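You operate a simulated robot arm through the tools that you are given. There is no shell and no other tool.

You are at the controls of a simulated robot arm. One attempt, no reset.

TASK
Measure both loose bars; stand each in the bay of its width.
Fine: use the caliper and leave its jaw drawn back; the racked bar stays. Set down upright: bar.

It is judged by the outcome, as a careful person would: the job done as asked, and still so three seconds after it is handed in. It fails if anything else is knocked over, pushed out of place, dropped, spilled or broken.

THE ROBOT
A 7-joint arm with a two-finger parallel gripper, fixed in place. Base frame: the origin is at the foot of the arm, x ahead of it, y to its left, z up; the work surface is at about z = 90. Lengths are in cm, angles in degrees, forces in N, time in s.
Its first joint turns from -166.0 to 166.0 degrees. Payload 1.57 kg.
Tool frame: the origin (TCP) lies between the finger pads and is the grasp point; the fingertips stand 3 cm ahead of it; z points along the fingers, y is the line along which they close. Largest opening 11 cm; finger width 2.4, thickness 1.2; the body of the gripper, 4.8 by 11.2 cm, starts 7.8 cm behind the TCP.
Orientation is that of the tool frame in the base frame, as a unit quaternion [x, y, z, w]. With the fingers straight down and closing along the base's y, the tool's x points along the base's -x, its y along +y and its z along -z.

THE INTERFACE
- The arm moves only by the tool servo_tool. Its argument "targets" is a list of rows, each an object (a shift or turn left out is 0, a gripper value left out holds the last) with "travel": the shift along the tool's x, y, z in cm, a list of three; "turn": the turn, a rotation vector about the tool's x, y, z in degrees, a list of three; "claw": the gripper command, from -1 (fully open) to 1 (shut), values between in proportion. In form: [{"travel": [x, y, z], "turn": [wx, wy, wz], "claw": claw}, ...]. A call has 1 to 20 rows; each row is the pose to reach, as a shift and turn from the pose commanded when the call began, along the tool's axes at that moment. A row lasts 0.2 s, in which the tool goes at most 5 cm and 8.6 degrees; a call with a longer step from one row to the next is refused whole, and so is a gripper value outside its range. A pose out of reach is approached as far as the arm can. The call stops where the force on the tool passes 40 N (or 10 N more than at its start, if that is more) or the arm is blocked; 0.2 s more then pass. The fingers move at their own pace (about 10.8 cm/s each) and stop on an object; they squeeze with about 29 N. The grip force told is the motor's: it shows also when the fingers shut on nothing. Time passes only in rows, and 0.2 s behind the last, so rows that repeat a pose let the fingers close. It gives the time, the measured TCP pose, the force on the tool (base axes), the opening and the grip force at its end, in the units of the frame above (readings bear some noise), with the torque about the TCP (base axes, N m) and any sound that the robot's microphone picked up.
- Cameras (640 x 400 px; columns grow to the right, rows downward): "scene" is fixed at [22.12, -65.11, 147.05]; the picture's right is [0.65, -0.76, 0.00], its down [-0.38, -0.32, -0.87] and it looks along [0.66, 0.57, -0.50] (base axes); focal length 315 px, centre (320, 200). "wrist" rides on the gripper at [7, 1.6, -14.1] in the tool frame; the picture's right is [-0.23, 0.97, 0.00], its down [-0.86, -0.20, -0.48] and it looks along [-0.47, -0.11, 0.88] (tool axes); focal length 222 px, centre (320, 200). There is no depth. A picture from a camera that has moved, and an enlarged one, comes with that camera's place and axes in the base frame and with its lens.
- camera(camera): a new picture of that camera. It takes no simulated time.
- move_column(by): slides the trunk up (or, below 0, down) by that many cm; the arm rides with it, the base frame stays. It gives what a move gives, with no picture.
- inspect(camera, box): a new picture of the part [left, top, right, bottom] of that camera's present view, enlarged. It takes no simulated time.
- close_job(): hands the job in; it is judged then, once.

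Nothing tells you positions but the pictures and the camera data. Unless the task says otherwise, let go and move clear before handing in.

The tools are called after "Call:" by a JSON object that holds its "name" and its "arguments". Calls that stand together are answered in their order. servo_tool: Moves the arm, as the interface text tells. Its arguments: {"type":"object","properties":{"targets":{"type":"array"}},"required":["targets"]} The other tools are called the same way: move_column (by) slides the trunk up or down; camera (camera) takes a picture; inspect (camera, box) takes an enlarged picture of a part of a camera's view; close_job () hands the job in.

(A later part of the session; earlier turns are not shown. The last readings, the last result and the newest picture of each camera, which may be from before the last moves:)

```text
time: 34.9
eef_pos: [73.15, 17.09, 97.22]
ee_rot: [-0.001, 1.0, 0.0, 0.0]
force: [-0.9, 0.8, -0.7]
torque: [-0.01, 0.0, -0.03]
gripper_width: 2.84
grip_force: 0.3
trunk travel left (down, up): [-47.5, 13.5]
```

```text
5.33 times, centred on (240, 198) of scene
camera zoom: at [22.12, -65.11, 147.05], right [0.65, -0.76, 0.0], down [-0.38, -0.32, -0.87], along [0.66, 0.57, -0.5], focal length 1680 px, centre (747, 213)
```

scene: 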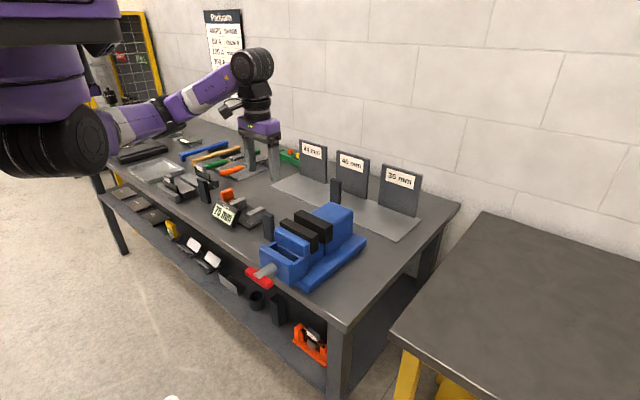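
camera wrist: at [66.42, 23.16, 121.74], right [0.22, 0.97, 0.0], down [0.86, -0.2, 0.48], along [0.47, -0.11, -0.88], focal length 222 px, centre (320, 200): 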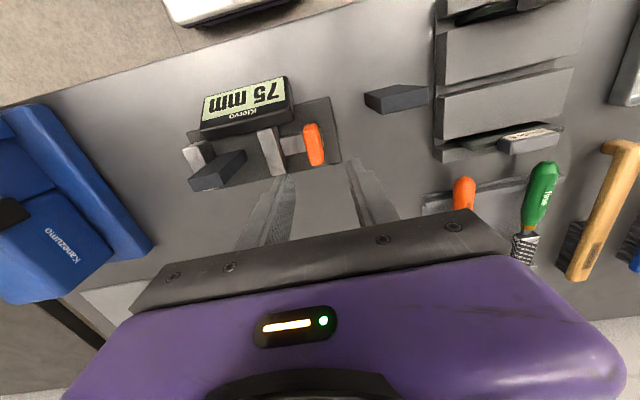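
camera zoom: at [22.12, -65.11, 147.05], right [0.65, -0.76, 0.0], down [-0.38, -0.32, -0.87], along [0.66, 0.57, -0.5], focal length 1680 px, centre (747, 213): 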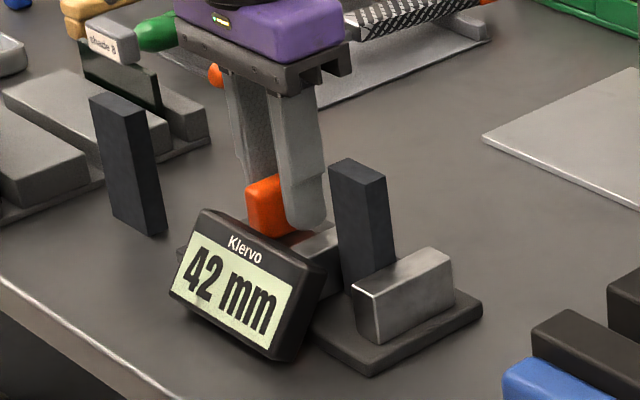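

Call:
{"name": "servo_tool", "arguments": {"targets": [{"travel": [0, -0.1, 0]}, {"travel": [0, -0.2, 0]}, {"travel": [0, -0.3, 0]}, {"travel": [0, -0.4, 0]}, {"travel": [0, -0.4, 0]}]}}

Call:
{"name": "inspect", "arguments": {"camera": "scene", "box": [190, 160, 290, 235]}}

```text
time: 36.1
eef_pos: [72.9, 16.86, 97.15]
ee_rot: [-0.001, 1.0, 0.0, 0.0]
force: [-0.9, 2.1, 1.2]
torque: [-0.01, -0.02, -0.02]
gripper_width: 2.93
grip_force: 0.1
trunk travel left (down, up): [-47.5, 13.5]
```

```text
5.33 times, centred on (240, 198) of scene
camera zoom: at [22.12, -65.11, 147.05], right [0.65, -0.76, 0.0], down [-0.38, -0.32, -0.87], along [0.66, 0.57, -0.5], focal length 1680 px, centre (747, 213)
```

zoom: 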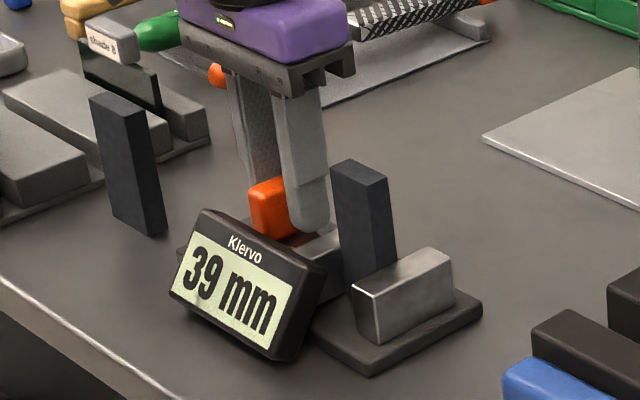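

Call:
{"name": "servo_tool", "arguments": {"targets": [{"travel": [0, -0.1, 0]}, {"travel": [0, -0.2, 0]}, {"travel": [0, -0.3, 0]}, {"travel": [0, -0.3, 0]}]}}

Call:
{"name": "inspect", "arguments": {"camera": "scene", "box": [190, 160, 290, 235]}}

```text
time: 37.1
eef_pos: [73.0, 16.44, 97.2]
ee_rot: [-0.001, 1.0, 0.0, 0.001]
force: [0.8, 2.1, -0.5]
torque: [0.03, 0.01, -0.02]
gripper_width: 2.91
grip_force: 1.2
trunk travel left (down, up): [-47.5, 13.5]
```

```text
5.33 times, centred on (240, 198) of scene
camera zoom: at [22.12, -65.11, 147.05], right [0.65, -0.76, 0.0], down [-0.38, -0.32, -0.87], along [0.66, 0.57, -0.5], focal length 1680 px, centre (747, 213)
```

zoom: 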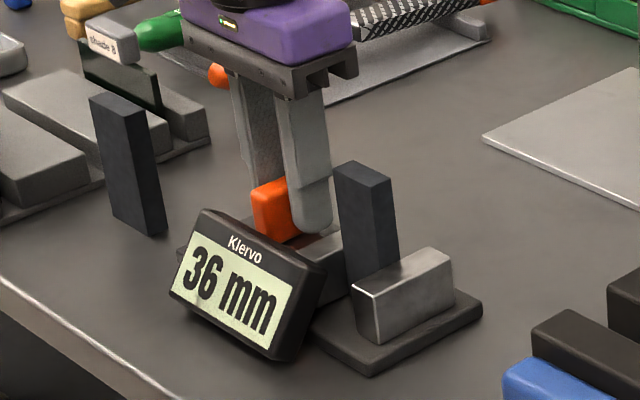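

It reads 36 mm. I'll press slightly more to confirm the jaw has bottomed on the bar.

Call:
{"name": "servo_tool", "arguments": {"targets": [{"travel": [0, -0.1, 0]}, {"travel": [0, -0.2, 0]}, {"travel": [0, -0.2, 0]}]}}

Call:
{"name": "inspect", "arguments": {"camera": "scene", "box": [190, 160, 290, 235]}}

Call:
{"name": "camera", "arguments": {"camera": "wrist"}}

```text
time: 37.9
eef_pos: [73.04, 16.31, 97.18]
ee_rot: [-0.001, 1.0, 0.0, 0.0]
force: [-0.8, 5.8, -1.1]
torque: [0.01, -0.02, -0.07]
gripper_width: 3.21
grip_force: 2.3
trunk travel left (down, up): [-47.5, 13.5]
```

```text
5.33 times, centred on (240, 198) of scene
camera zoom: at [22.12, -65.11, 147.05], right [0.65, -0.76, 0.0], down [-0.38, -0.32, -0.87], along [0.66, 0.57, -0.5], focal length 1680 px, centre (747, 213)
```

zoom: 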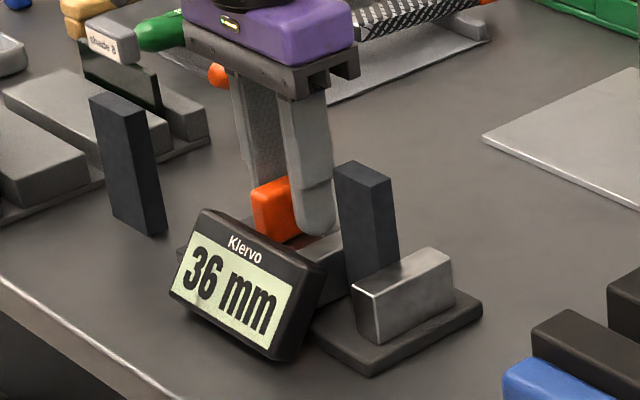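

```text
taken
camera wrist: at [66.06, 17.86, 111.48], right [0.22, 0.97, 0.0], down [0.86, -0.2, 0.48], along [0.47, -0.11, -0.88], focal length 222 px, centre (320, 200)
```

wrist: 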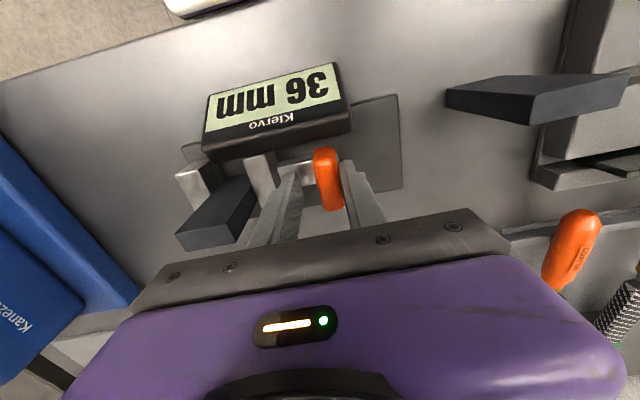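

Confirmed: the force rises and the reading holds at 36 mm. So bar B is 36 mm. Now I'll draw the jaw back.

Call:
{"name": "servo_tool", "arguments": {"targets": [{"travel": [0, 0.3, 0]}, {"travel": [0, 0.6, 0]}, {"travel": [0, 0.9, 0]}, {"travel": [0, 1.2, 0]}, {"travel": [0, 1.5, 0]}, {"travel": [0, 1.8, 0]}, {"travel": [0, 2.1, 0]}, {"travel": [0, 2.4, 0]}, {"travel": [0, 2.7, 0]}, {"travel": [0, 3.0, 0]}, {"travel": [0, 3.3, 0]}, {"travel": [0, 3.6, 0]}, {"travel": [0, 3.9, 0]}, {"travel": [0, 4.2, 0]}, {"travel": [0, 4.5, 0]}, {"travel": [0, 4.7, 0]}, {"travel": [0, 4.7, 0]}]}}

Call:
{"name": "inspect", "arguments": {"camera": "scene", "box": [190, 160, 290, 235]}}

```text
time: 41.5
eef_pos: [73.11, 21.0, 97.19]
ee_rot: [-0.001, 1.0, 0.001, 0.0]
force: [-0.4, -0.8, 0.6]
torque: [-0.06, -0.02, -0.01]
gripper_width: 2.82
grip_force: 0.4
trunk travel left (down, up): [-47.5, 13.5]
```

```text
5.33 times, centred on (240, 198) of scene
camera zoom: at [22.12, -65.11, 147.05], right [0.65, -0.76, 0.0], down [-0.38, -0.32, -0.87], along [0.66, 0.57, -0.5], focal length 1680 px, centre (747, 213)
```

zoom: 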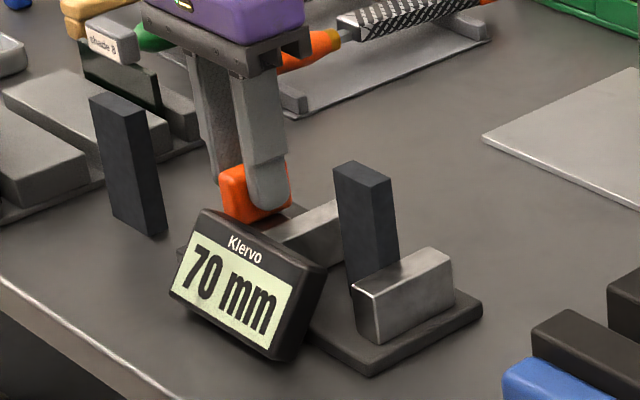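

70 mm now; a little further to restore 75 mm.

Call:
{"name": "servo_tool", "arguments": {"targets": [{"travel": [0, 0.2, 0]}, {"travel": [0, 0.4, 0]}, {"travel": [0, 0.5, 0]}, {"travel": [0, 0.5, 0]}]}}

Call:
{"name": "inspect", "arguments": {"camera": "scene", "box": [190, 160, 290, 235]}}

```text
time: 42.5
eef_pos: [73.03, 21.43, 97.28]
ee_rot: [0.0, 1.0, 0.0, 0.0]
force: [0.4, -0.5, -0.1]
torque: [-0.01, -0.03, 0.03]
gripper_width: 2.84
grip_force: 0.5
trunk travel left (down, up): [-47.5, 13.5]
```

```text
5.33 times, centred on (240, 198) of scene
camera zoom: at [22.12, -65.11, 147.05], right [0.65, -0.76, 0.0], down [-0.38, -0.32, -0.87], along [0.66, 0.57, -0.5], focal length 1680 px, centre (747, 213)
```

zoom: 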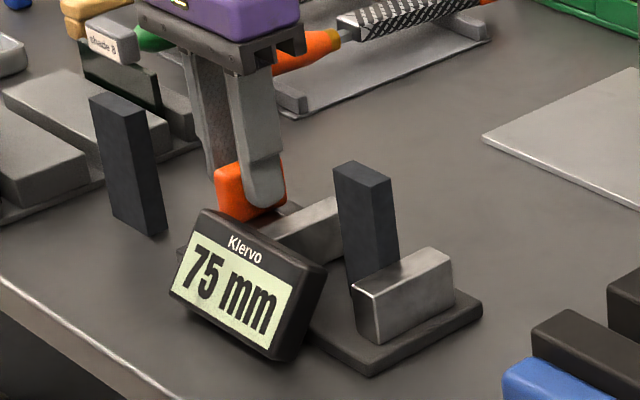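

Back at 75 mm. I'll open, rise and go over the bar in the caliper.

Call:
{"name": "servo_tool", "arguments": {"targets": [{"travel": [0, -0.3, 0], "claw": 0.25}, {"travel": [0, -0.4, 0], "claw": 0.2}, {"travel": [0, -0.4, -0.5], "claw": 0.2}, {"travel": [0, -0.4, -3]}, {"travel": [0, -0.4, -6]}, {"travel": [0, -0.4, -9]}, {"travel": [0, -2, -10]}, {"travel": [0, -5, -10]}, {"travel": [0, -8, -10], "claw": -0.1}, {"travel": [0, -11, -10]}, {"travel": [0, -12.6, -10]}, {"travel": [0, -12.6, -10]}, {"travel": [0, -12.6, -10]}]}}

Call:
{"name": "inspect", "arguments": {"camera": "wrist", "box": [220, 60, 440, 200]}}

Call:
{"name": "inspect", "arguments": {"camera": "scene", "box": [190, 160, 290, 235]}}

```text
time: 45.3
eef_pos: [72.98, 8.67, 107.14]
ee_rot: [-0.001, 1.0, 0.0, -0.001]
force: [0.0, 0.2, 0.7]
torque: [-0.01, 0.02, -0.02]
gripper_width: 6.02
grip_force: 0.0
trunk travel left (down, up): [-47.5, 13.5]
```

```text
2.86 times, centred on (330, 130) of wrist
camera zoom: at [66.06, 10.34, 121.4], right [0.22, 0.97, 0.0], down [0.86, -0.2, 0.48], along [0.47, -0.11, -0.88], focal length 635 px, centre (291, 400)
```

zoom: 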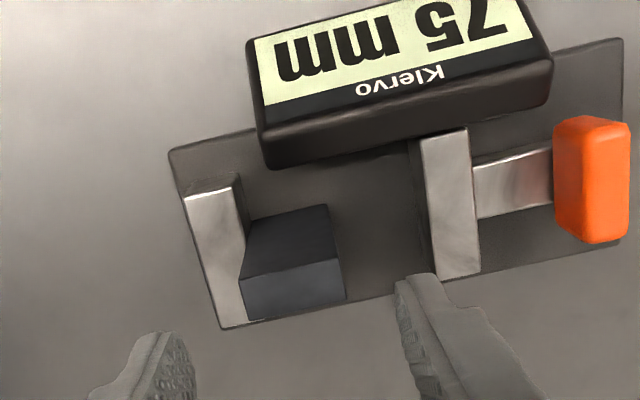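

```text
5.33 times, centred on (240, 198) of scene
camera zoom: at [22.12, -65.11, 147.05], right [0.65, -0.76, 0.0], down [-0.38, -0.32, -0.87], along [0.66, 0.57, -0.5], focal length 1680 px, centre (747, 213)
```

zoom: 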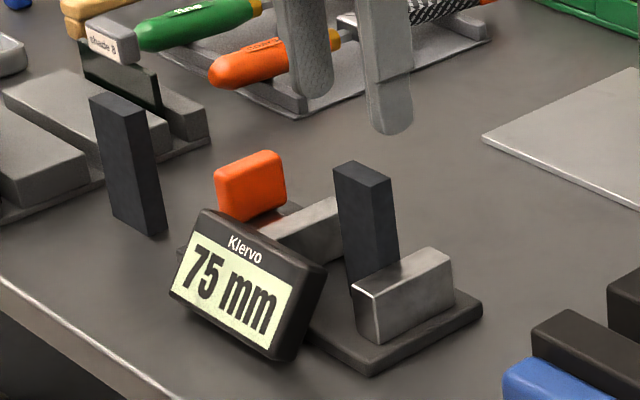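

The bar is centred at about (73.1, 8.8). I'll go down to grip it, fingertips just above the jaw tops.

Call:
{"name": "servo_tool", "arguments": {"targets": [{"travel": [-0.1, 0.1, 2]}, {"travel": [-0.1, 0.1, 4]}, {"travel": [-0.1, 0.1, 6]}, {"travel": [-0.1, 0.1, 7.5]}, {"travel": [-0.1, 0.1, 8.3]}, {"travel": [-0.1, 0.1, 8.55]}, {"travel": [-0.1, 0.1, 8.55]}, {"travel": [-0.1, 0.1, 8.55], "claw": 0.2}, {"travel": [-0.1, 0.1, 8.55], "claw": 0.3}, {"travel": [-0.1, 0.1, 8.55], "claw": 1}, {"travel": [-0.1, 0.1, 8.55], "claw": 1}, {"travel": [-0.1, 0.1, 8.55], "claw": 1}]}}

Call:
{"name": "inspect", "arguments": {"camera": "scene", "box": [190, 160, 290, 235]}}

```text
time: 47.9
eef_pos: [73.2, 8.97, 98.64]
ee_rot: [-0.001, 1.0, 0.0, 0.0]
force: [0.1, -0.7, -0.3]
torque: [-0.04, -0.01, -0.03]
gripper_width: 3.6
grip_force: 28.8
trunk travel left (down, up): [-47.5, 13.5]
```

```text
5.33 times, centred on (240, 198) of scene
camera zoom: at [22.12, -65.11, 147.05], right [0.65, -0.76, 0.0], down [-0.38, -0.32, -0.87], along [0.66, 0.57, -0.5], focal length 1680 px, centre (747, 213)
```

zoom: 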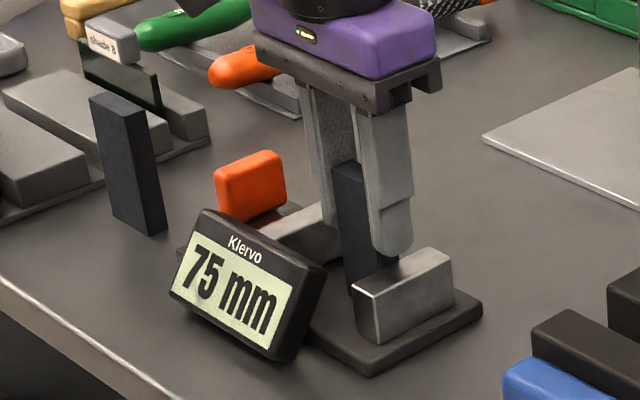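

Gripped at 3.60 cm. I'll lift it high and carry it to the 36 mm bay at (99.15, -24.8).

Call:
{"name": "servo_tool", "arguments": {"targets": [{"travel": [0, 0, -1]}, {"travel": [0, 0, -3]}, {"travel": [0, 0, -5.5]}, {"travel": [0, 0, -8]}, {"travel": [0, 0, -10.5]}, {"travel": [0, 0, -13]}, {"travel": [0, 0, -15]}, {"travel": [0, 0, -16]}, {"travel": [0, 0, -16]}]}}

Call:
{"name": "camera", "arguments": {"camera": "scene"}}

```text
time: 49.9
eef_pos: [73.2, 8.98, 114.62]
ee_rot: [-0.002, 1.0, 0.0, -0.001]
force: [-0.1, 1.5, -4.1]
torque: [0.02, -0.01, 0.01]
gripper_width: 3.59
grip_force: 28.9
trunk travel left (down, up): [-47.5, 13.5]
```

```text
taken
```

scene: 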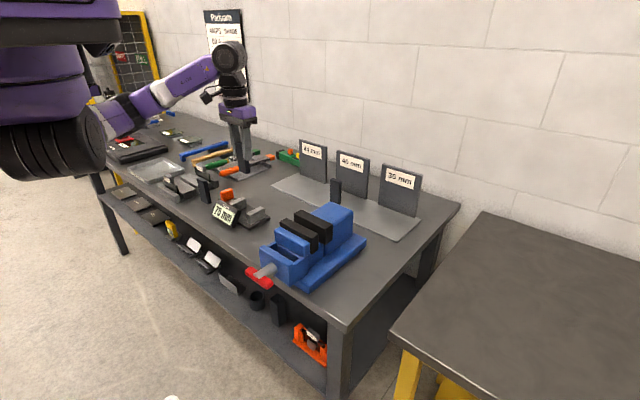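

Call:
{"name": "servo_tool", "arguments": {"targets": [{"travel": [-1, -1.3, 0]}, {"travel": [-2.7, -3.5, 0]}, {"travel": [-4.5, -5.8, 0]}, {"travel": [-6.3, -8.1, 0]}, {"travel": [-8.1, -10.4, 0]}, {"travel": [-9.9, -12.8, 0]}, {"travel": [-11.7, -15.1, 0]}, {"travel": [-13.5, -17.4, 0]}, {"travel": [-15.3, -19.8, 0]}, {"travel": [-17.1, -22.1, 0]}, {"travel": [-18.9, -24.4, 0]}, {"travel": [-20.7, -26.7, 0]}, {"travel": [-22.5, -29, 0]}, {"travel": [-24.2, -31.3, 0]}, {"travel": [-25.5, -33, 0]}, {"travel": [-26.05, -33.7, 0]}, {"travel": [-26.05, -33.7, 0]}, {"travel": [-26.05, -33.7, 0]}]}}

Call:
{"name": "camera", "arguments": {"camera": "scene"}}

Call:
{"name": "camera", "arguments": {"camera": "wrist"}}

```text
time: 53.7
eef_pos: [98.64, -23.95, 114.82]
ee_rot: [-0.001, 1.0, 0.0, 0.0]
force: [-0.2, 0.9, -3.9]
torque: [-0.01, -0.03, 0.03]
gripper_width: 3.55
grip_force: 28.9
out of reach, approached as far as the arm can: row 16, 17, 18
trunk travel left (down, up): [-47.5, 13.5]
```

```text
taken
```

scene: 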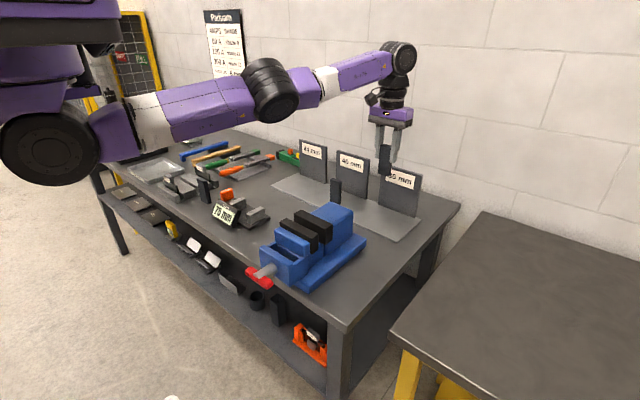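

```text
taken
camera wrist: at [91.75, -22.42, 128.93], right [0.23, 0.97, 0.0], down [0.85, -0.2, 0.48], along [0.47, -0.11, -0.88], focal length 222 px, centre (320, 200)
```

wrist: 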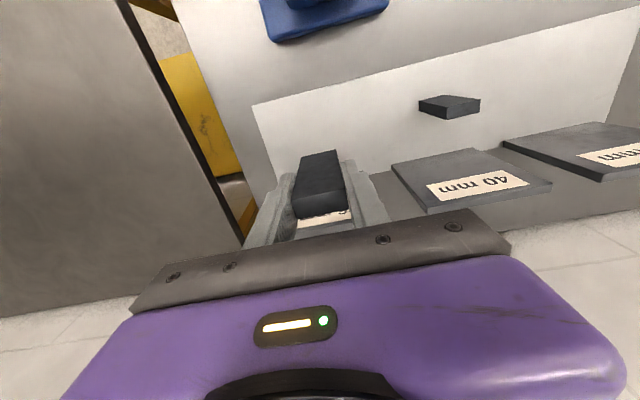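

It's at the edge of reach (98.6, -24.0), well inside the bay but slightly off what I commanded. I'll ease the target 0.8 cm closer while descending so that it's reachable.

Call:
{"name": "servo_tool", "arguments": {"targets": [{"travel": [0.5, 0, 1]}, {"travel": [0.8, 0, 3]}, {"travel": [0.8, 0, 5]}, {"travel": [0.8, 0, 7]}, {"travel": [0.8, 0, 9]}, {"travel": [0.8, 0, 11]}, {"travel": [0.8, 0, 12]}, {"travel": [0.8, 0, 12]}]}}

Call:
{"name": "camera", "arguments": {"camera": "wrist"}}

Call:
{"name": "inspect", "arguments": {"camera": "scene", "box": [310, 130, 450, 240]}}

```text
time: 55.5
eef_pos: [97.96, -23.95, 102.7]
ee_rot: [-0.001, 1.0, 0.0, 0.0]
force: [0.3, 1.0, -3.5]
torque: [-0.04, -0.01, -0.03]
gripper_width: 3.57
grip_force: 29.3
trunk travel left (down, up): [-47.5, 13.5]
```

```text
taken
camera wrist: at [90.96, -22.39, 116.84], right [0.23, 0.97, 0.0], down [0.86, -0.2, 0.48], along [0.47, -0.11, -0.88], focal length 222 px, centre (320, 200)
```

wrist: 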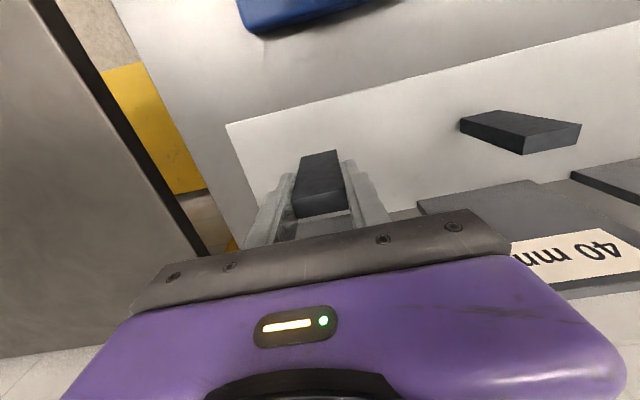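

```text
3.64 times, centred on (380, 185) of scene
camera zoom: at [22.12, -65.11, 147.05], right [0.65, -0.76, 0.0], down [-0.38, -0.32, -0.87], along [0.66, 0.57, -0.5], focal length 1145 px, centre (102, 254)
```

zoom: 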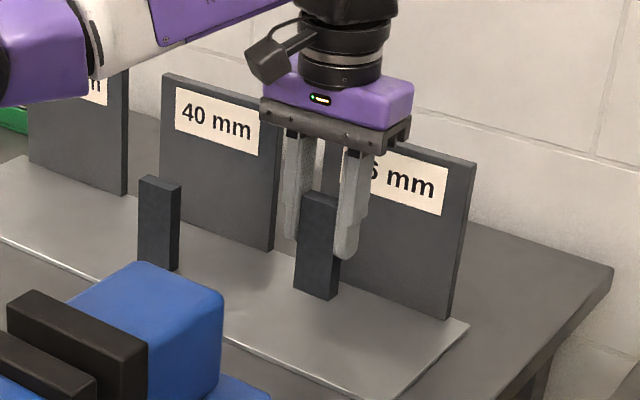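

Call:
{"name": "servo_tool", "arguments": {"targets": [{"travel": [-0.2, -0.5, 1.5]}, {"travel": [-0.2, -0.7, 3]}, {"travel": [-0.2, -0.7, 4]}, {"travel": [-0.2, -0.7, 4.4]}, {"travel": [-0.2, -0.7, 4.4]}]}}

Call:
{"name": "inspect", "arguments": {"camera": "scene", "box": [350, 160, 450, 235]}}

```text
time: 56.7
eef_pos: [98.28, -24.57, 98.21]
ee_rot: [-0.001, 1.0, 0.0, -0.001]
force: [1.0, -0.3, -4.0]
torque: [0.0, -0.01, -0.01]
gripper_width: 3.61
grip_force: 29.1
trunk travel left (down, up): [-47.5, 13.5]
```

```text
5.33 times, centred on (400, 198) of scene
camera zoom: at [22.12, -65.11, 147.05], right [0.65, -0.76, 0.0], down [-0.38, -0.32, -0.87], along [0.66, 0.57, -0.5], focal length 1680 px, centre (-107, 213)
```

zoom: 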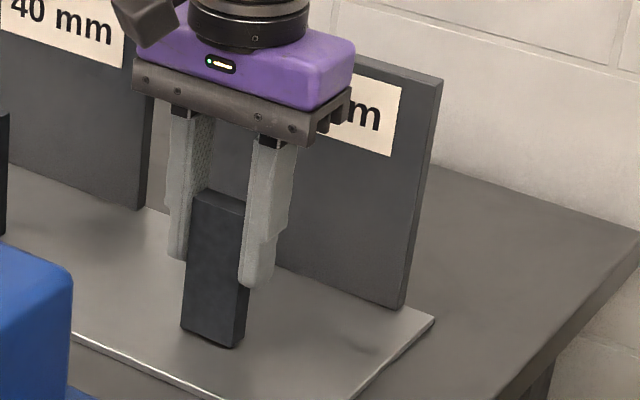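

Call:
{"name": "servo_tool", "arguments": {"targets": [{"travel": [0, 0, 0.1]}, {"travel": [0, 0, 0.2]}, {"travel": [0, 0, 0.3]}, {"travel": [0, 0, 0.3]}]}}

```text
time: 57.7
eef_pos: [98.17, -24.6, 97.94]
ee_rot: [-0.001, 1.0, 0.0, 0.0]
force: [-0.9, 1.6, -1.7]
torque: [0.03, 0.01, -0.01]
gripper_width: 3.58
grip_force: 28.9
trunk travel left (down, up): [-47.5, 13.5]
```

Call:
{"name": "servo_tool", "arguments": {"targets": [{"travel": [0, 0, 0.1]}, {"travel": [0, 0, 0.1]}]}}

```text
time: 58.3
eef_pos: [98.08, -24.72, 97.96]
ee_rot: [-0.001, 1.0, 0.0, 0.001]
force: [-0.7, 2.5, 4.6]
torque: [0.14, 0.17, 0.03]
gripper_width: 3.57
grip_force: 29.3
trunk travel left (down, up): [-47.5, 13.5]
```

The bar has touched down. I'll open gently and check it stands.

Call:
{"name": "servo_tool", "arguments": {"targets": [{"travel": [0, 0, 0]}, {"travel": [0, 0, 0], "claw": 0.3}, {"travel": [0, 0, 0], "claw": 0.15}, {"travel": [0, 0, 0], "claw": 0}, {"travel": [0, 0, 0], "claw": 0}]}}

Call:
{"name": "inspect", "arguments": {"camera": "scene", "box": [350, 160, 450, 235]}}

Call:
{"name": "inspect", "arguments": {"camera": "wrist", "box": [220, 90, 420, 215]}}

```text
time: 59.5
eef_pos: [98.17, -24.7, 97.93]
ee_rot: [0.0, 1.0, -0.001, 0.0]
force: [-0.2, 0.4, 1.2]
torque: [0.03, -0.02, -0.02]
gripper_width: 5.48
grip_force: 0.0
trunk travel left (down, up): [-47.5, 13.5]
```

```text
5.33 times, centred on (400, 198) of scene
camera zoom: at [22.12, -65.11, 147.05], right [0.65, -0.76, 0.0], down [-0.38, -0.32, -0.87], along [0.66, 0.57, -0.5], focal length 1680 px, centre (-107, 213)
```

zoom: 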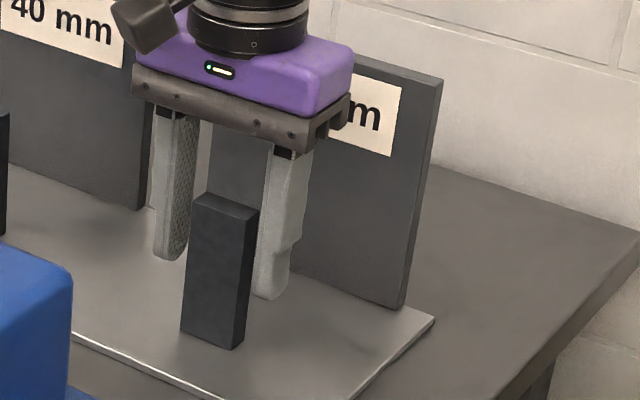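

```text
3.20 times, centred on (320, 152) of wrist
camera zoom: at [91.17, -23.12, 112.11], right [0.22, 0.97, 0.0], down [0.86, -0.2, 0.48], along [0.47, -0.11, -0.88], focal length 711 px, centre (320, 352)
```

zoom: 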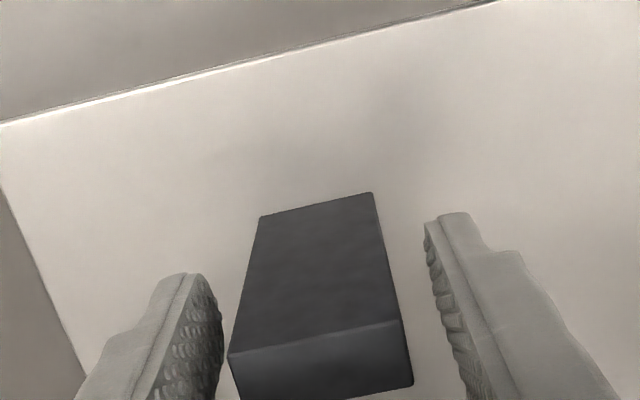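

The 36 mm bar stands in its bay. Now I'll go straight up, then across toward bar A.

Call:
{"name": "servo_tool", "arguments": {"targets": [{"travel": [0, 0, -1]}, {"travel": [0, 0, -3]}, {"travel": [0, 0, -5.5]}, {"travel": [0, 0, -8]}, {"travel": [0, 0, -11]}, {"travel": [0, 0, -14]}, {"travel": [1, 1.8, -15.5]}, {"travel": [2.3, 4.5, -16]}, {"travel": [3.6, 7.2, -16]}, {"travel": [4.9, 9.9, -16]}, {"travel": [6.2, 12.6, -16]}, {"travel": [7.5, 15.3, -16]}, {"travel": [8.8, 18, -16]}, {"travel": [10.2, 20.7, -16]}, {"travel": [11.6, 23.4, -16]}, {"travel": [13, 26.1, -16]}, {"travel": [14.4, 28.8, -16]}, {"travel": [15.8, 31.5, -16]}, {"travel": [17, 34, -16]}, {"travel": [17, 34, -16]}]}}

Call:
{"name": "camera", "arguments": {"camera": "scene"}}

```text
time: 63.7
eef_pos: [81.02, 9.32, 113.83]
ee_rot: [-0.001, 1.0, 0.0, 0.0]
force: [-0.8, 0.3, -0.7]
torque: [0.03, 0.01, 0.02]
gripper_width: 5.49
grip_force: 0.0
out of reach, approached as far as the arm can: row 7
trunk travel left (down, up): [-47.5, 13.5]
```

```text
taken
```

scene: 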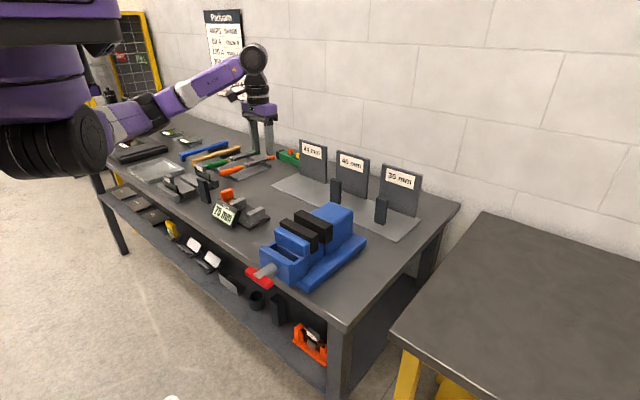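

Call:
{"name": "servo_tool", "arguments": {"targets": [{"travel": [1, 1.9, 0]}, {"travel": [2.4, 4.6, 0]}, {"travel": [3.8, 7.3, 0]}, {"travel": [5.2, 10, 0]}, {"travel": [6.6, 12.7, 0]}, {"travel": [8, 15.4, 0]}, {"travel": [9.4, 18.1, 0]}, {"travel": [10.6, 20.4, 0], "claw": -0.27}, {"travel": [11, 21.3, 0]}, {"travel": [11, 21.3, 0]}, {"travel": [11, 21.3, 0]}]}}

Call:
{"name": "camera", "arguments": {"camera": "wrist"}}

Call:
{"name": "inspect", "arguments": {"camera": "wrist", "box": [260, 90, 420, 190]}}

```text
time: 66.1
eef_pos: [69.98, 30.62, 113.69]
ee_rot: [-0.001, 1.0, 0.001, 0.0]
force: [0.3, -0.7, -0.4]
torque: [0.01, 0.03, 0.0]
gripper_width: 7.0
grip_force: 0.0
trunk travel left (down, up): [-47.5, 13.5]
```

```text
taken
camera wrist: at [62.99, 32.15, 128.12], right [0.22, 0.97, 0.0], down [0.86, -0.2, 0.48], along [0.47, -0.11, -0.88], focal length 222 px, centre (320, 200)
```

wrist: 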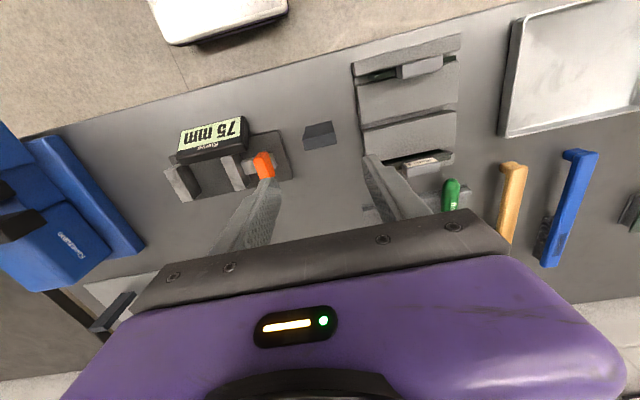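

```text
4.00 times, centred on (340, 140) of wrist
camera zoom: at [62.99, 32.15, 128.12], right [0.22, 0.97, 0.0], down [0.86, -0.2, 0.48], along [0.47, -0.11, -0.88], focal length 888 px, centre (240, 440)
```

zoom: 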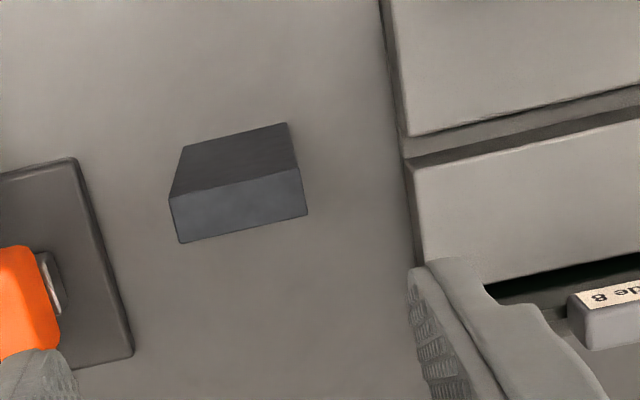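

Bar A is centred at about (70.0, 30.45), about 4.3 cm wide. I'll go down around it.

Call:
{"name": "servo_tool", "arguments": {"targets": [{"travel": [0, -0.15, 2]}, {"travel": [0, -0.15, 4.5]}, {"travel": [0, -0.15, 7]}, {"travel": [0, -0.15, 9.5]}, {"travel": [0, -0.15, 11]}, {"travel": [0, -0.15, 11]}]}}

Call:
{"name": "camera", "arguments": {"camera": "wrist"}}

Call:
{"name": "inspect", "arguments": {"camera": "scene", "box": [170, 150, 270, 225]}}

```text
time: 67.5
eef_pos: [69.99, 30.45, 103.0]
ee_rot: [-0.001, 1.0, 0.0, 0.0]
force: [0.6, 0.2, -0.4]
torque: [0.01, -0.04, -0.01]
gripper_width: 6.98
grip_force: 0.0
trunk travel left (down, up): [-47.5, 13.5]
```

```text
taken
camera wrist: at [62.98, 32.03, 117.12], right [0.22, 0.97, 0.0], down [0.86, -0.2, 0.48], along [0.47, -0.11, -0.88], focal length 222 px, centre (320, 200)
```

wrist: 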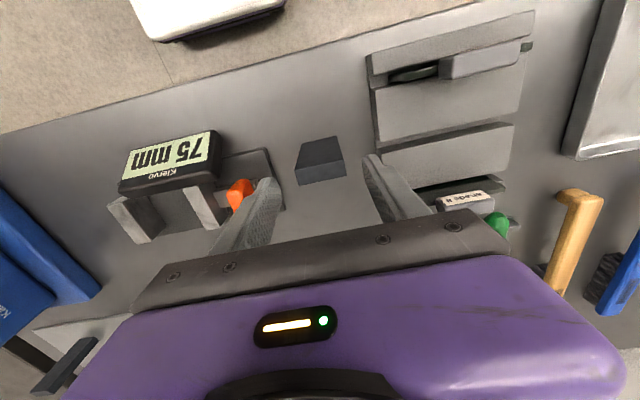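

```text
5.33 times, centred on (220, 188) of scene
camera zoom: at [22.12, -65.11, 147.05], right [0.65, -0.76, 0.0], down [-0.38, -0.32, -0.87], along [0.66, 0.57, -0.5], focal length 1680 px, centre (853, 267)
```

zoom: 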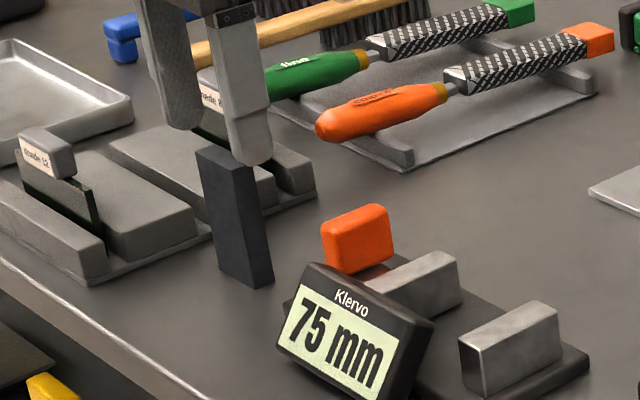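

Call:
{"name": "servo_tool", "arguments": {"targets": [{"travel": [0, 0, 1.5]}, {"travel": [0, 0, 3]}, {"travel": [0, 0, 4.5]}, {"travel": [0, 0, 5.6]}, {"travel": [0, 0, 5.6]}, {"travel": [0, 0, 5.6], "claw": 0}, {"travel": [0, 0, 5.6], "claw": 0.05}]}}

Call:
{"name": "inspect", "arguments": {"camera": "wrist", "box": [240, 120, 420, 232]}}

```text
time: 69.1
eef_pos: [69.97, 30.42, 97.28]
ee_rot: [0.0, 1.0, 0.0, 0.0]
force: [0.7, 0.0, 1.1]
torque: [0.01, -0.01, -0.01]
gripper_width: 5.22
grip_force: 0.0
trunk travel left (down, up): [-47.5, 13.5]
```

```text
3.56 times, centred on (330, 176) of wrist
camera zoom: at [63.0, 31.97, 111.51], right [0.22, 0.97, 0.0], down [0.86, -0.2, 0.48], along [0.47, -0.11, -0.88], focal length 790 px, centre (284, 285)
```

zoom: 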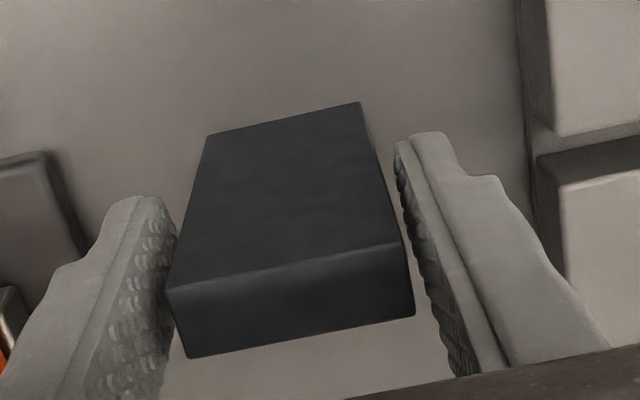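

Call:
{"name": "servo_tool", "arguments": {"targets": [{"travel": [0, 0, 0], "claw": 0.2}, {"travel": [0, 0, 0], "claw": 1}, {"travel": [0, 0, 0], "claw": 1}, {"travel": [0, 0, 0], "claw": 1}]}}

```text
time: 70.1
eef_pos: [70.01, 30.44, 97.31]
ee_rot: [-0.001, 1.0, 0.0, 0.0]
force: [0.9, 2.2, 1.1]
torque: [0.01, 0.04, 0.03]
gripper_width: 4.37
grip_force: 28.6
trunk travel left (down, up): [-47.5, 13.5]
```

The fingers read 4.37 cm, hinting at 44 mm. I'll lift it and carry it to the caliper gap at (73.1, 9.7).

Call:
{"name": "servo_tool", "arguments": {"targets": [{"travel": [0, 0, -1]}, {"travel": [0, 0, -3]}, {"travel": [0, 0, -5.5]}, {"travel": [0, 0, -8]}, {"travel": [0, 0, -10]}, {"travel": [-0.3, -2, -10.5]}, {"travel": [-0.7, -4.5, -10.5]}, {"travel": [-1.1, -7, -10.5]}, {"travel": [-1.5, -9.5, -10.5]}, {"travel": [-1.9, -12, -10.5]}, {"travel": [-2.3, -14.5, -10.5]}, {"travel": [-2.7, -17, -10.5]}, {"travel": [-3, -19.3, -10.5]}, {"travel": [-3.1, -20.7, -10.5]}, {"travel": [-3.1, -20.7, -10.5]}, {"travel": [-3.1, -20.7, -10.5]}]}}

Call:
{"name": "inspect", "arguments": {"camera": "wrist", "box": [220, 60, 440, 200]}}

Call:
{"name": "inspect", "arguments": {"camera": "scene", "box": [190, 160, 290, 235]}}

```text
time: 73.5
eef_pos: [73.2, 9.67, 107.65]
ee_rot: [-0.001, 1.0, 0.0, 0.0]
force: [-0.1, 0.0, -4.4]
torque: [0.01, 0.0, -0.01]
gripper_width: 4.36
grip_force: 29.0
trunk travel left (down, up): [-47.5, 13.5]
```

```text
2.86 times, centred on (330, 130) of wrist
camera zoom: at [66.19, 11.26, 121.96], right [0.22, 0.97, 0.0], down [0.86, -0.2, 0.48], along [0.47, -0.11, -0.88], focal length 635 px, centre (291, 400)
```

zoom: 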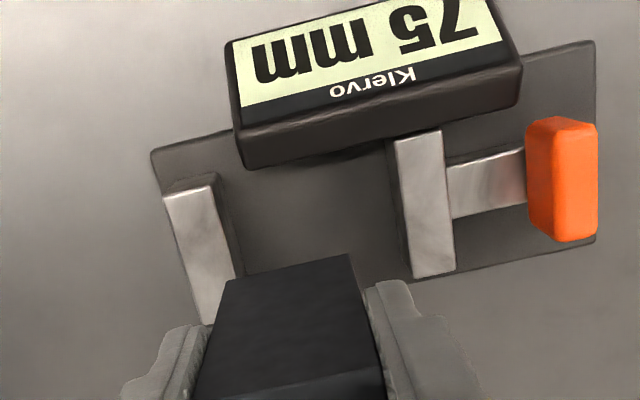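

```text
5.33 times, centred on (240, 198) of scene
camera zoom: at [22.12, -65.11, 147.05], right [0.65, -0.76, 0.0], down [-0.38, -0.32, -0.87], along [0.66, 0.57, -0.5], focal length 1680 px, centre (747, 213)
```

zoom: 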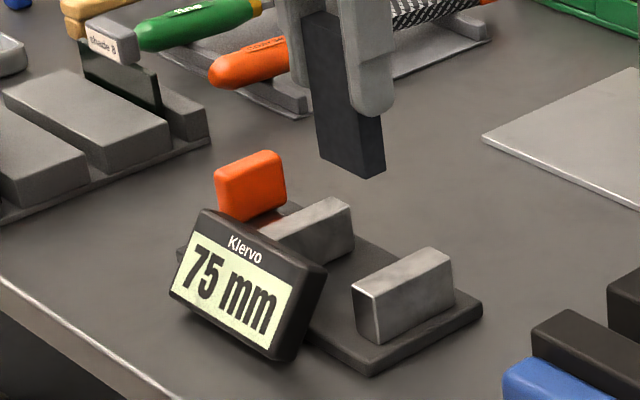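

The bar hangs at y ≈ 7.6–11.9, clear of both jaws. I'll lower it.

Call:
{"name": "servo_tool", "arguments": {"targets": [{"travel": [0, 0, 1.5]}, {"travel": [0, 0, 3.5]}, {"travel": [0, 0, 5.5]}, {"travel": [0, 0, 7]}, {"travel": [0, 0, 8]}, {"travel": [0, 0, 8.5]}, {"travel": [0, 0, 8.7]}, {"travel": [0, 0, 8.8]}, {"travel": [0, 0, 8.8]}]}}

```text
time: 75.5
eef_pos: [73.12, 9.8, 98.97]
ee_rot: [-0.001, 1.0, 0.0, 0.0]
force: [-0.7, 0.2, -5.1]
torque: [0.02, -0.02, 0.03]
gripper_width: 4.37
grip_force: 28.8
trunk travel left (down, up): [-47.5, 13.5]
```

Call:
{"name": "servo_tool", "arguments": {"targets": [{"travel": [0, 0, 0.1]}, {"travel": [0, 0, 0.2]}, {"travel": [0, 0, 0.3]}, {"travel": [0, 0, 0.3]}]}}

```text
time: 76.5
eef_pos: [73.14, 9.67, 98.65]
ee_rot: [-0.001, 1.0, 0.0, -0.001]
force: [0.8, -0.3, -4.3]
torque: [-0.02, -0.02, 0.0]
gripper_width: 4.37
grip_force: 28.9
trunk travel left (down, up): [-47.5, 13.5]
```

Call:
{"name": "servo_tool", "arguments": {"targets": [{"travel": [0, 0, 0.1]}, {"travel": [0, 0, 0.1]}]}}

```text
time: 77.1
eef_pos: [73.19, 9.71, 98.41]
ee_rot: [-0.001, 1.0, 0.0, 0.0]
force: [-0.3, 0.1, -5.1]
torque: [-0.03, 0.02, 0.0]
gripper_width: 4.4
grip_force: 29.0
trunk travel left (down, up): [-47.5, 13.5]
```

Call:
{"name": "servo_tool", "arguments": {"targets": [{"travel": [0, 0, 0.1]}, {"travel": [0, 0, 0.1]}]}}

```text
time: 77.7
eef_pos: [73.21, 9.63, 98.38]
ee_rot: [-0.002, 1.0, -0.001, 0.001]
force: [0.0, -1.6, 2.3]
torque: [-0.14, 0.06, 0.0]
gripper_width: 4.38
grip_force: 29.0
trunk travel left (down, up): [-47.5, 13.5]
```

Touchdown. I'll release and check.

Call:
{"name": "servo_tool", "arguments": {"targets": [{"travel": [0, 0, 0]}, {"travel": [0, 0, 0], "claw": 0.15}, {"travel": [0, 0, 0], "claw": 0}, {"travel": [0, 0, 0], "claw": -0.16}, {"travel": [0, 0, 0], "claw": -0.16}]}}

Call:
{"name": "inspect", "arguments": {"camera": "scene", "box": [190, 160, 290, 235]}}

```text
time: 78.9
eef_pos: [73.06, 9.71, 98.43]
ee_rot: [0.0, 1.0, 0.0, 0.0]
force: [-0.9, 0.5, 0.1]
torque: [-0.03, 0.02, 0.0]
gripper_width: 6.38
grip_force: 0.0
trunk travel left (down, up): [-47.5, 13.5]
```

```text
5.33 times, centred on (240, 198) of scene
camera zoom: at [22.12, -65.11, 147.05], right [0.65, -0.76, 0.0], down [-0.38, -0.32, -0.87], along [0.66, 0.57, -0.5], focal length 1680 px, centre (747, 213)
```

zoom: 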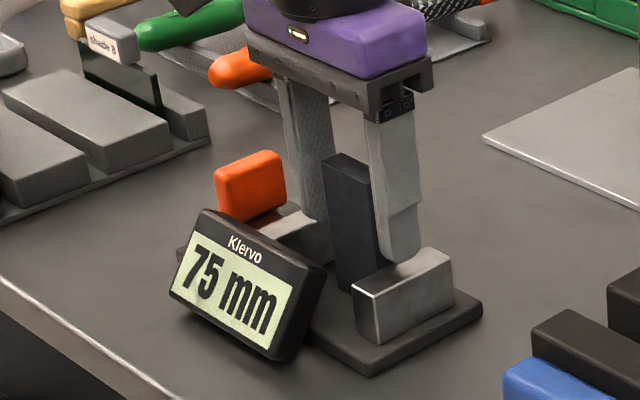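

The bar stands. I'll go up and over to the handle at (73.0, 21.0).

Call:
{"name": "servo_tool", "arguments": {"targets": [{"travel": [0, 0, -1]}, {"travel": [0, 0, -3]}, {"travel": [0, 0, -5.5]}, {"travel": [0, 0, -8]}, {"travel": [0, 0, -9]}, {"travel": [0, 2, -9]}, {"travel": [0, 4.5, -9]}, {"travel": [0, 7, -9], "claw": 0.1}, {"travel": [0, 9.5, -9], "claw": 0.2}, {"travel": [0, 11.3, -9]}, {"travel": [0, 11.3, -8]}, {"travel": [0, 11.3, -6]}, {"travel": [0, 11.3, -4]}, {"travel": [0, 11.3, -2]}, {"travel": [0, 11.3, -2]}]}}

Call:
{"name": "inspect", "arguments": {"camera": "wrist", "box": [200, 70, 440, 220]}}

Call:
{"name": "inspect", "arguments": {"camera": "scene", "box": [190, 160, 290, 235]}}

```text
time: 82.1
eef_pos: [73.05, 21.08, 100.53]
ee_rot: [-0.002, 1.0, 0.0, 0.0]
force: [-0.3, 0.2, -0.3]
torque: [-0.02, 0.0, 0.01]
gripper_width: 4.4
grip_force: 0.1
trunk travel left (down, up): [-47.5, 13.5]
```

```text
2.67 times, centred on (320, 145) of wrist
camera zoom: at [66.14, 22.57, 114.72], right [0.22, 0.97, 0.0], down [0.86, -0.2, 0.48], along [0.47, -0.11, -0.88], focal length 592 px, centre (320, 347)
```

zoom: 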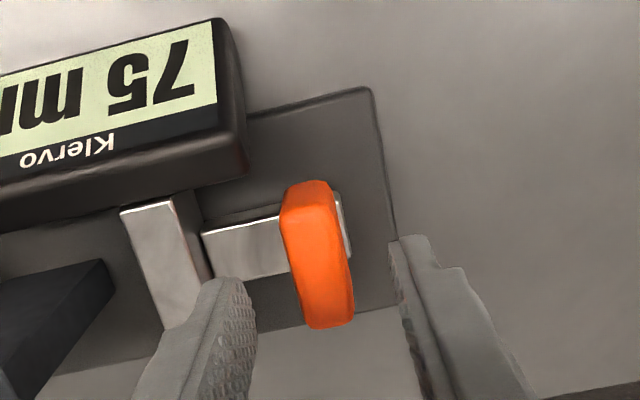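

```text
5.33 times, centred on (240, 198) of scene
camera zoom: at [22.12, -65.11, 147.05], right [0.65, -0.76, 0.0], down [-0.38, -0.32, -0.87], along [0.66, 0.57, -0.5], focal length 1680 px, centre (747, 213)
```

zoom: 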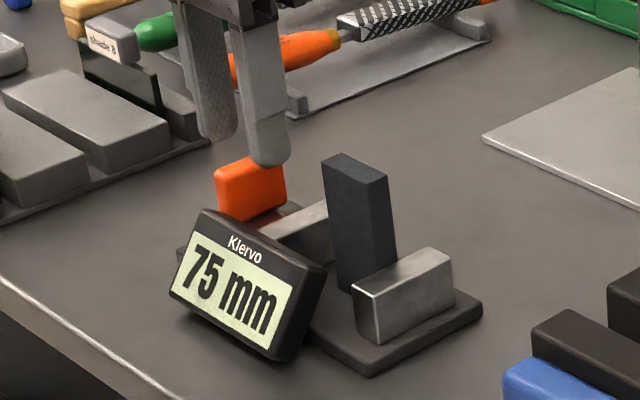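

Same geometry as before. I'll lower, narrow and push the jaw in.

Call:
{"name": "servo_tool", "arguments": {"targets": [{"travel": [0, 0, 1.5]}, {"travel": [0, 0, 2.7]}, {"travel": [0, 0, 3.3]}, {"travel": [0, 0, 3.3]}, {"travel": [0, 0, 3.3], "claw": 0.5}, {"travel": [0, 0, 3.3], "claw": 0.5}, {"travel": [0, -0.3, 3.3]}, {"travel": [0, -0.6, 3.3]}, {"travel": [0, -0.9, 3.3]}, {"travel": [0, -1.2, 3.3]}, {"travel": [0, -1.5, 3.3]}, {"travel": [0, -1.8, 3.3]}, {"travel": [0, -2.1, 3.3]}, {"travel": [0, -2.4, 3.3]}, {"travel": [0, -2.7, 3.3]}, {"travel": [0, -2.7, 3.3]}]}}

Call:
{"name": "inspect", "arguments": {"camera": "scene", "box": [190, 160, 290, 235]}}

```text
time: 85.5
eef_pos: [73.13, 18.28, 97.18]
ee_rot: [-0.001, 1.0, 0.0, 0.0]
force: [0.0, 1.5, 0.4]
torque: [0.01, -0.01, 0.01]
gripper_width: 2.83
grip_force: 0.7
trunk travel left (down, up): [-47.5, 13.5]
```

```text
5.33 times, centred on (240, 198) of scene
camera zoom: at [22.12, -65.11, 147.05], right [0.65, -0.76, 0.0], down [-0.38, -0.32, -0.87], along [0.66, 0.57, -0.5], focal length 1680 px, centre (747, 213)
```

zoom: 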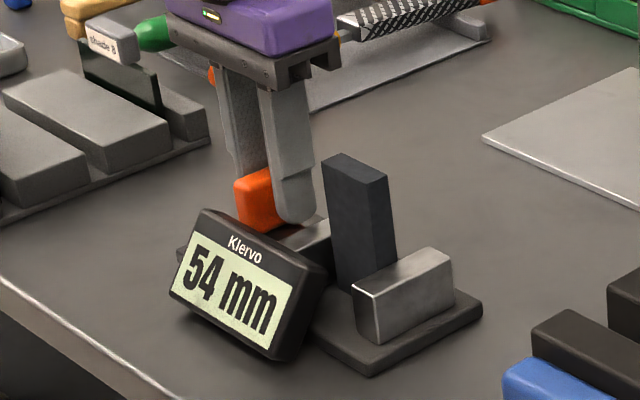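

Call:
{"name": "servo_tool", "arguments": {"targets": [{"travel": [0, -0.12, 0]}, {"travel": [0, -0.24, 0]}, {"travel": [0, -0.36, 0]}, {"travel": [0, -0.48, 0]}, {"travel": [0, -0.6, 0]}, {"travel": [0, -0.7, 0]}, {"travel": [0, -0.8, 0]}, {"travel": [0, -0.8, 0]}]}}

Call:
{"name": "inspect", "arguments": {"camera": "scene", "box": [190, 160, 290, 235]}}

```text
time: 87.3
eef_pos: [73.09, 17.5, 97.28]
ee_rot: [0.0, 1.0, 0.0, 0.0]
force: [-0.3, 1.4, -0.1]
torque: [-0.01, 0.05, -0.02]
gripper_width: 2.92
grip_force: 0.8
trunk travel left (down, up): [-47.5, 13.5]
```

```text
5.33 times, centred on (240, 198) of scene
camera zoom: at [22.12, -65.11, 147.05], right [0.65, -0.76, 0.0], down [-0.38, -0.32, -0.87], along [0.66, 0.57, -0.5], focal length 1680 px, centre (747, 213)
```

zoom: 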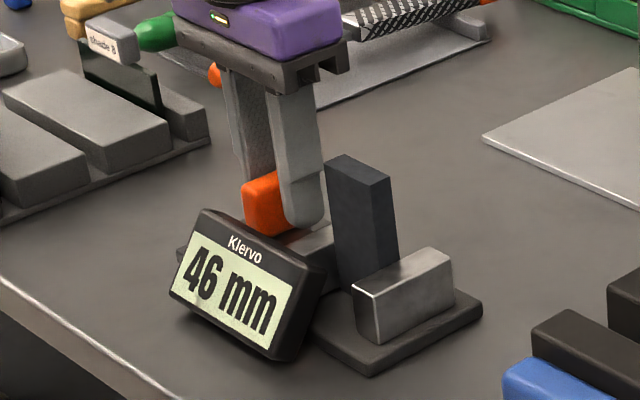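

Call:
{"name": "servo_tool", "arguments": {"targets": [{"travel": [0, -0.1, 0]}, {"travel": [0, -0.2, 0]}, {"travel": [0, -0.3, 0]}, {"travel": [0, -0.4, 0]}, {"travel": [0, -0.4, 0]}]}}

Call:
{"name": "inspect", "arguments": {"camera": "scene", "box": [190, 160, 290, 235]}}

Call:
{"name": "camera", "arguments": {"camera": "wrist"}}

```text
time: 88.5
eef_pos: [73.18, 17.04, 97.23]
ee_rot: [-0.002, 1.0, 0.0, -0.001]
force: [-0.2, 4.7, 0.9]
torque: [0.06, 0.04, -0.06]
gripper_width: 3.19
grip_force: 2.1
trunk travel left (down, up): [-47.5, 13.5]
```

```text
5.33 times, centred on (240, 198) of scene
camera zoom: at [22.12, -65.11, 147.05], right [0.65, -0.76, 0.0], down [-0.38, -0.32, -0.87], along [0.66, 0.57, -0.5], focal length 1680 px, centre (747, 213)
```

zoom: 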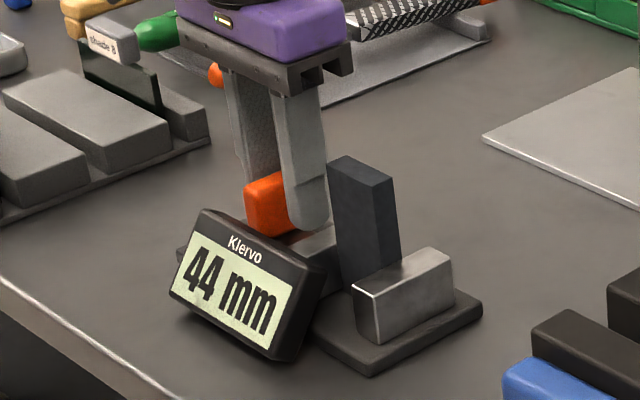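

```text
taken
camera wrist: at [66.16, 18.69, 111.43], right [0.22, 0.97, 0.0], down [0.86, -0.2, 0.48], along [0.47, -0.11, -0.88], focal length 222 px, centre (320, 200)
```

wrist: 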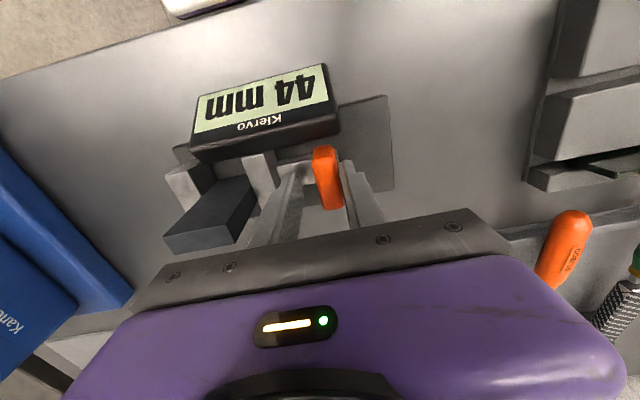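

It reads 44 mm and has bottomed out: bar A is 44 mm. Drawing the jaw back to 75 mm.

Call:
{"name": "servo_tool", "arguments": {"targets": [{"travel": [0, 0.3, 0]}, {"travel": [0, 0.6, 0]}, {"travel": [0, 0.9, 0]}, {"travel": [0, 1.2, 0]}, {"travel": [0, 1.5, 0]}, {"travel": [0, 1.8, 0]}, {"travel": [0, 2.1, 0]}, {"travel": [0, 2.4, 0]}, {"travel": [0, 2.7, 0]}, {"travel": [0, 3.0, 0]}, {"travel": [0, 3.3, 0]}, {"travel": [0, 3.6, 0]}, {"travel": [0, 3.9, 0]}, {"travel": [0, 4.2, 0]}, {"travel": [0, 4.3, 0]}, {"travel": [0, 4.3, 0]}]}}

Call:
{"name": "inspect", "arguments": {"camera": "scene", "box": [190, 160, 290, 235]}}

```text
time: 91.9
eef_pos: [73.22, 21.42, 97.18]
ee_rot: [-0.001, 1.0, 0.0, 0.0]
force: [0.2, -1.0, 0.4]
torque: [-0.01, 0.01, -0.04]
gripper_width: 2.82
grip_force: 0.9
trunk travel left (down, up): [-47.5, 13.5]
```

```text
5.33 times, centred on (240, 198) of scene
camera zoom: at [22.12, -65.11, 147.05], right [0.65, -0.76, 0.0], down [-0.38, -0.32, -0.87], along [0.66, 0.57, -0.5], focal length 1680 px, centre (747, 213)
```

zoom: 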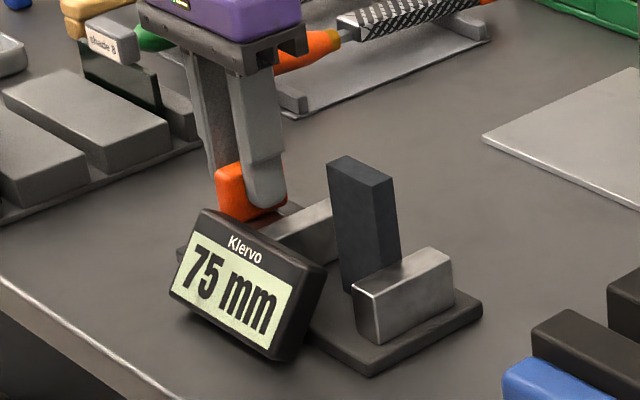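

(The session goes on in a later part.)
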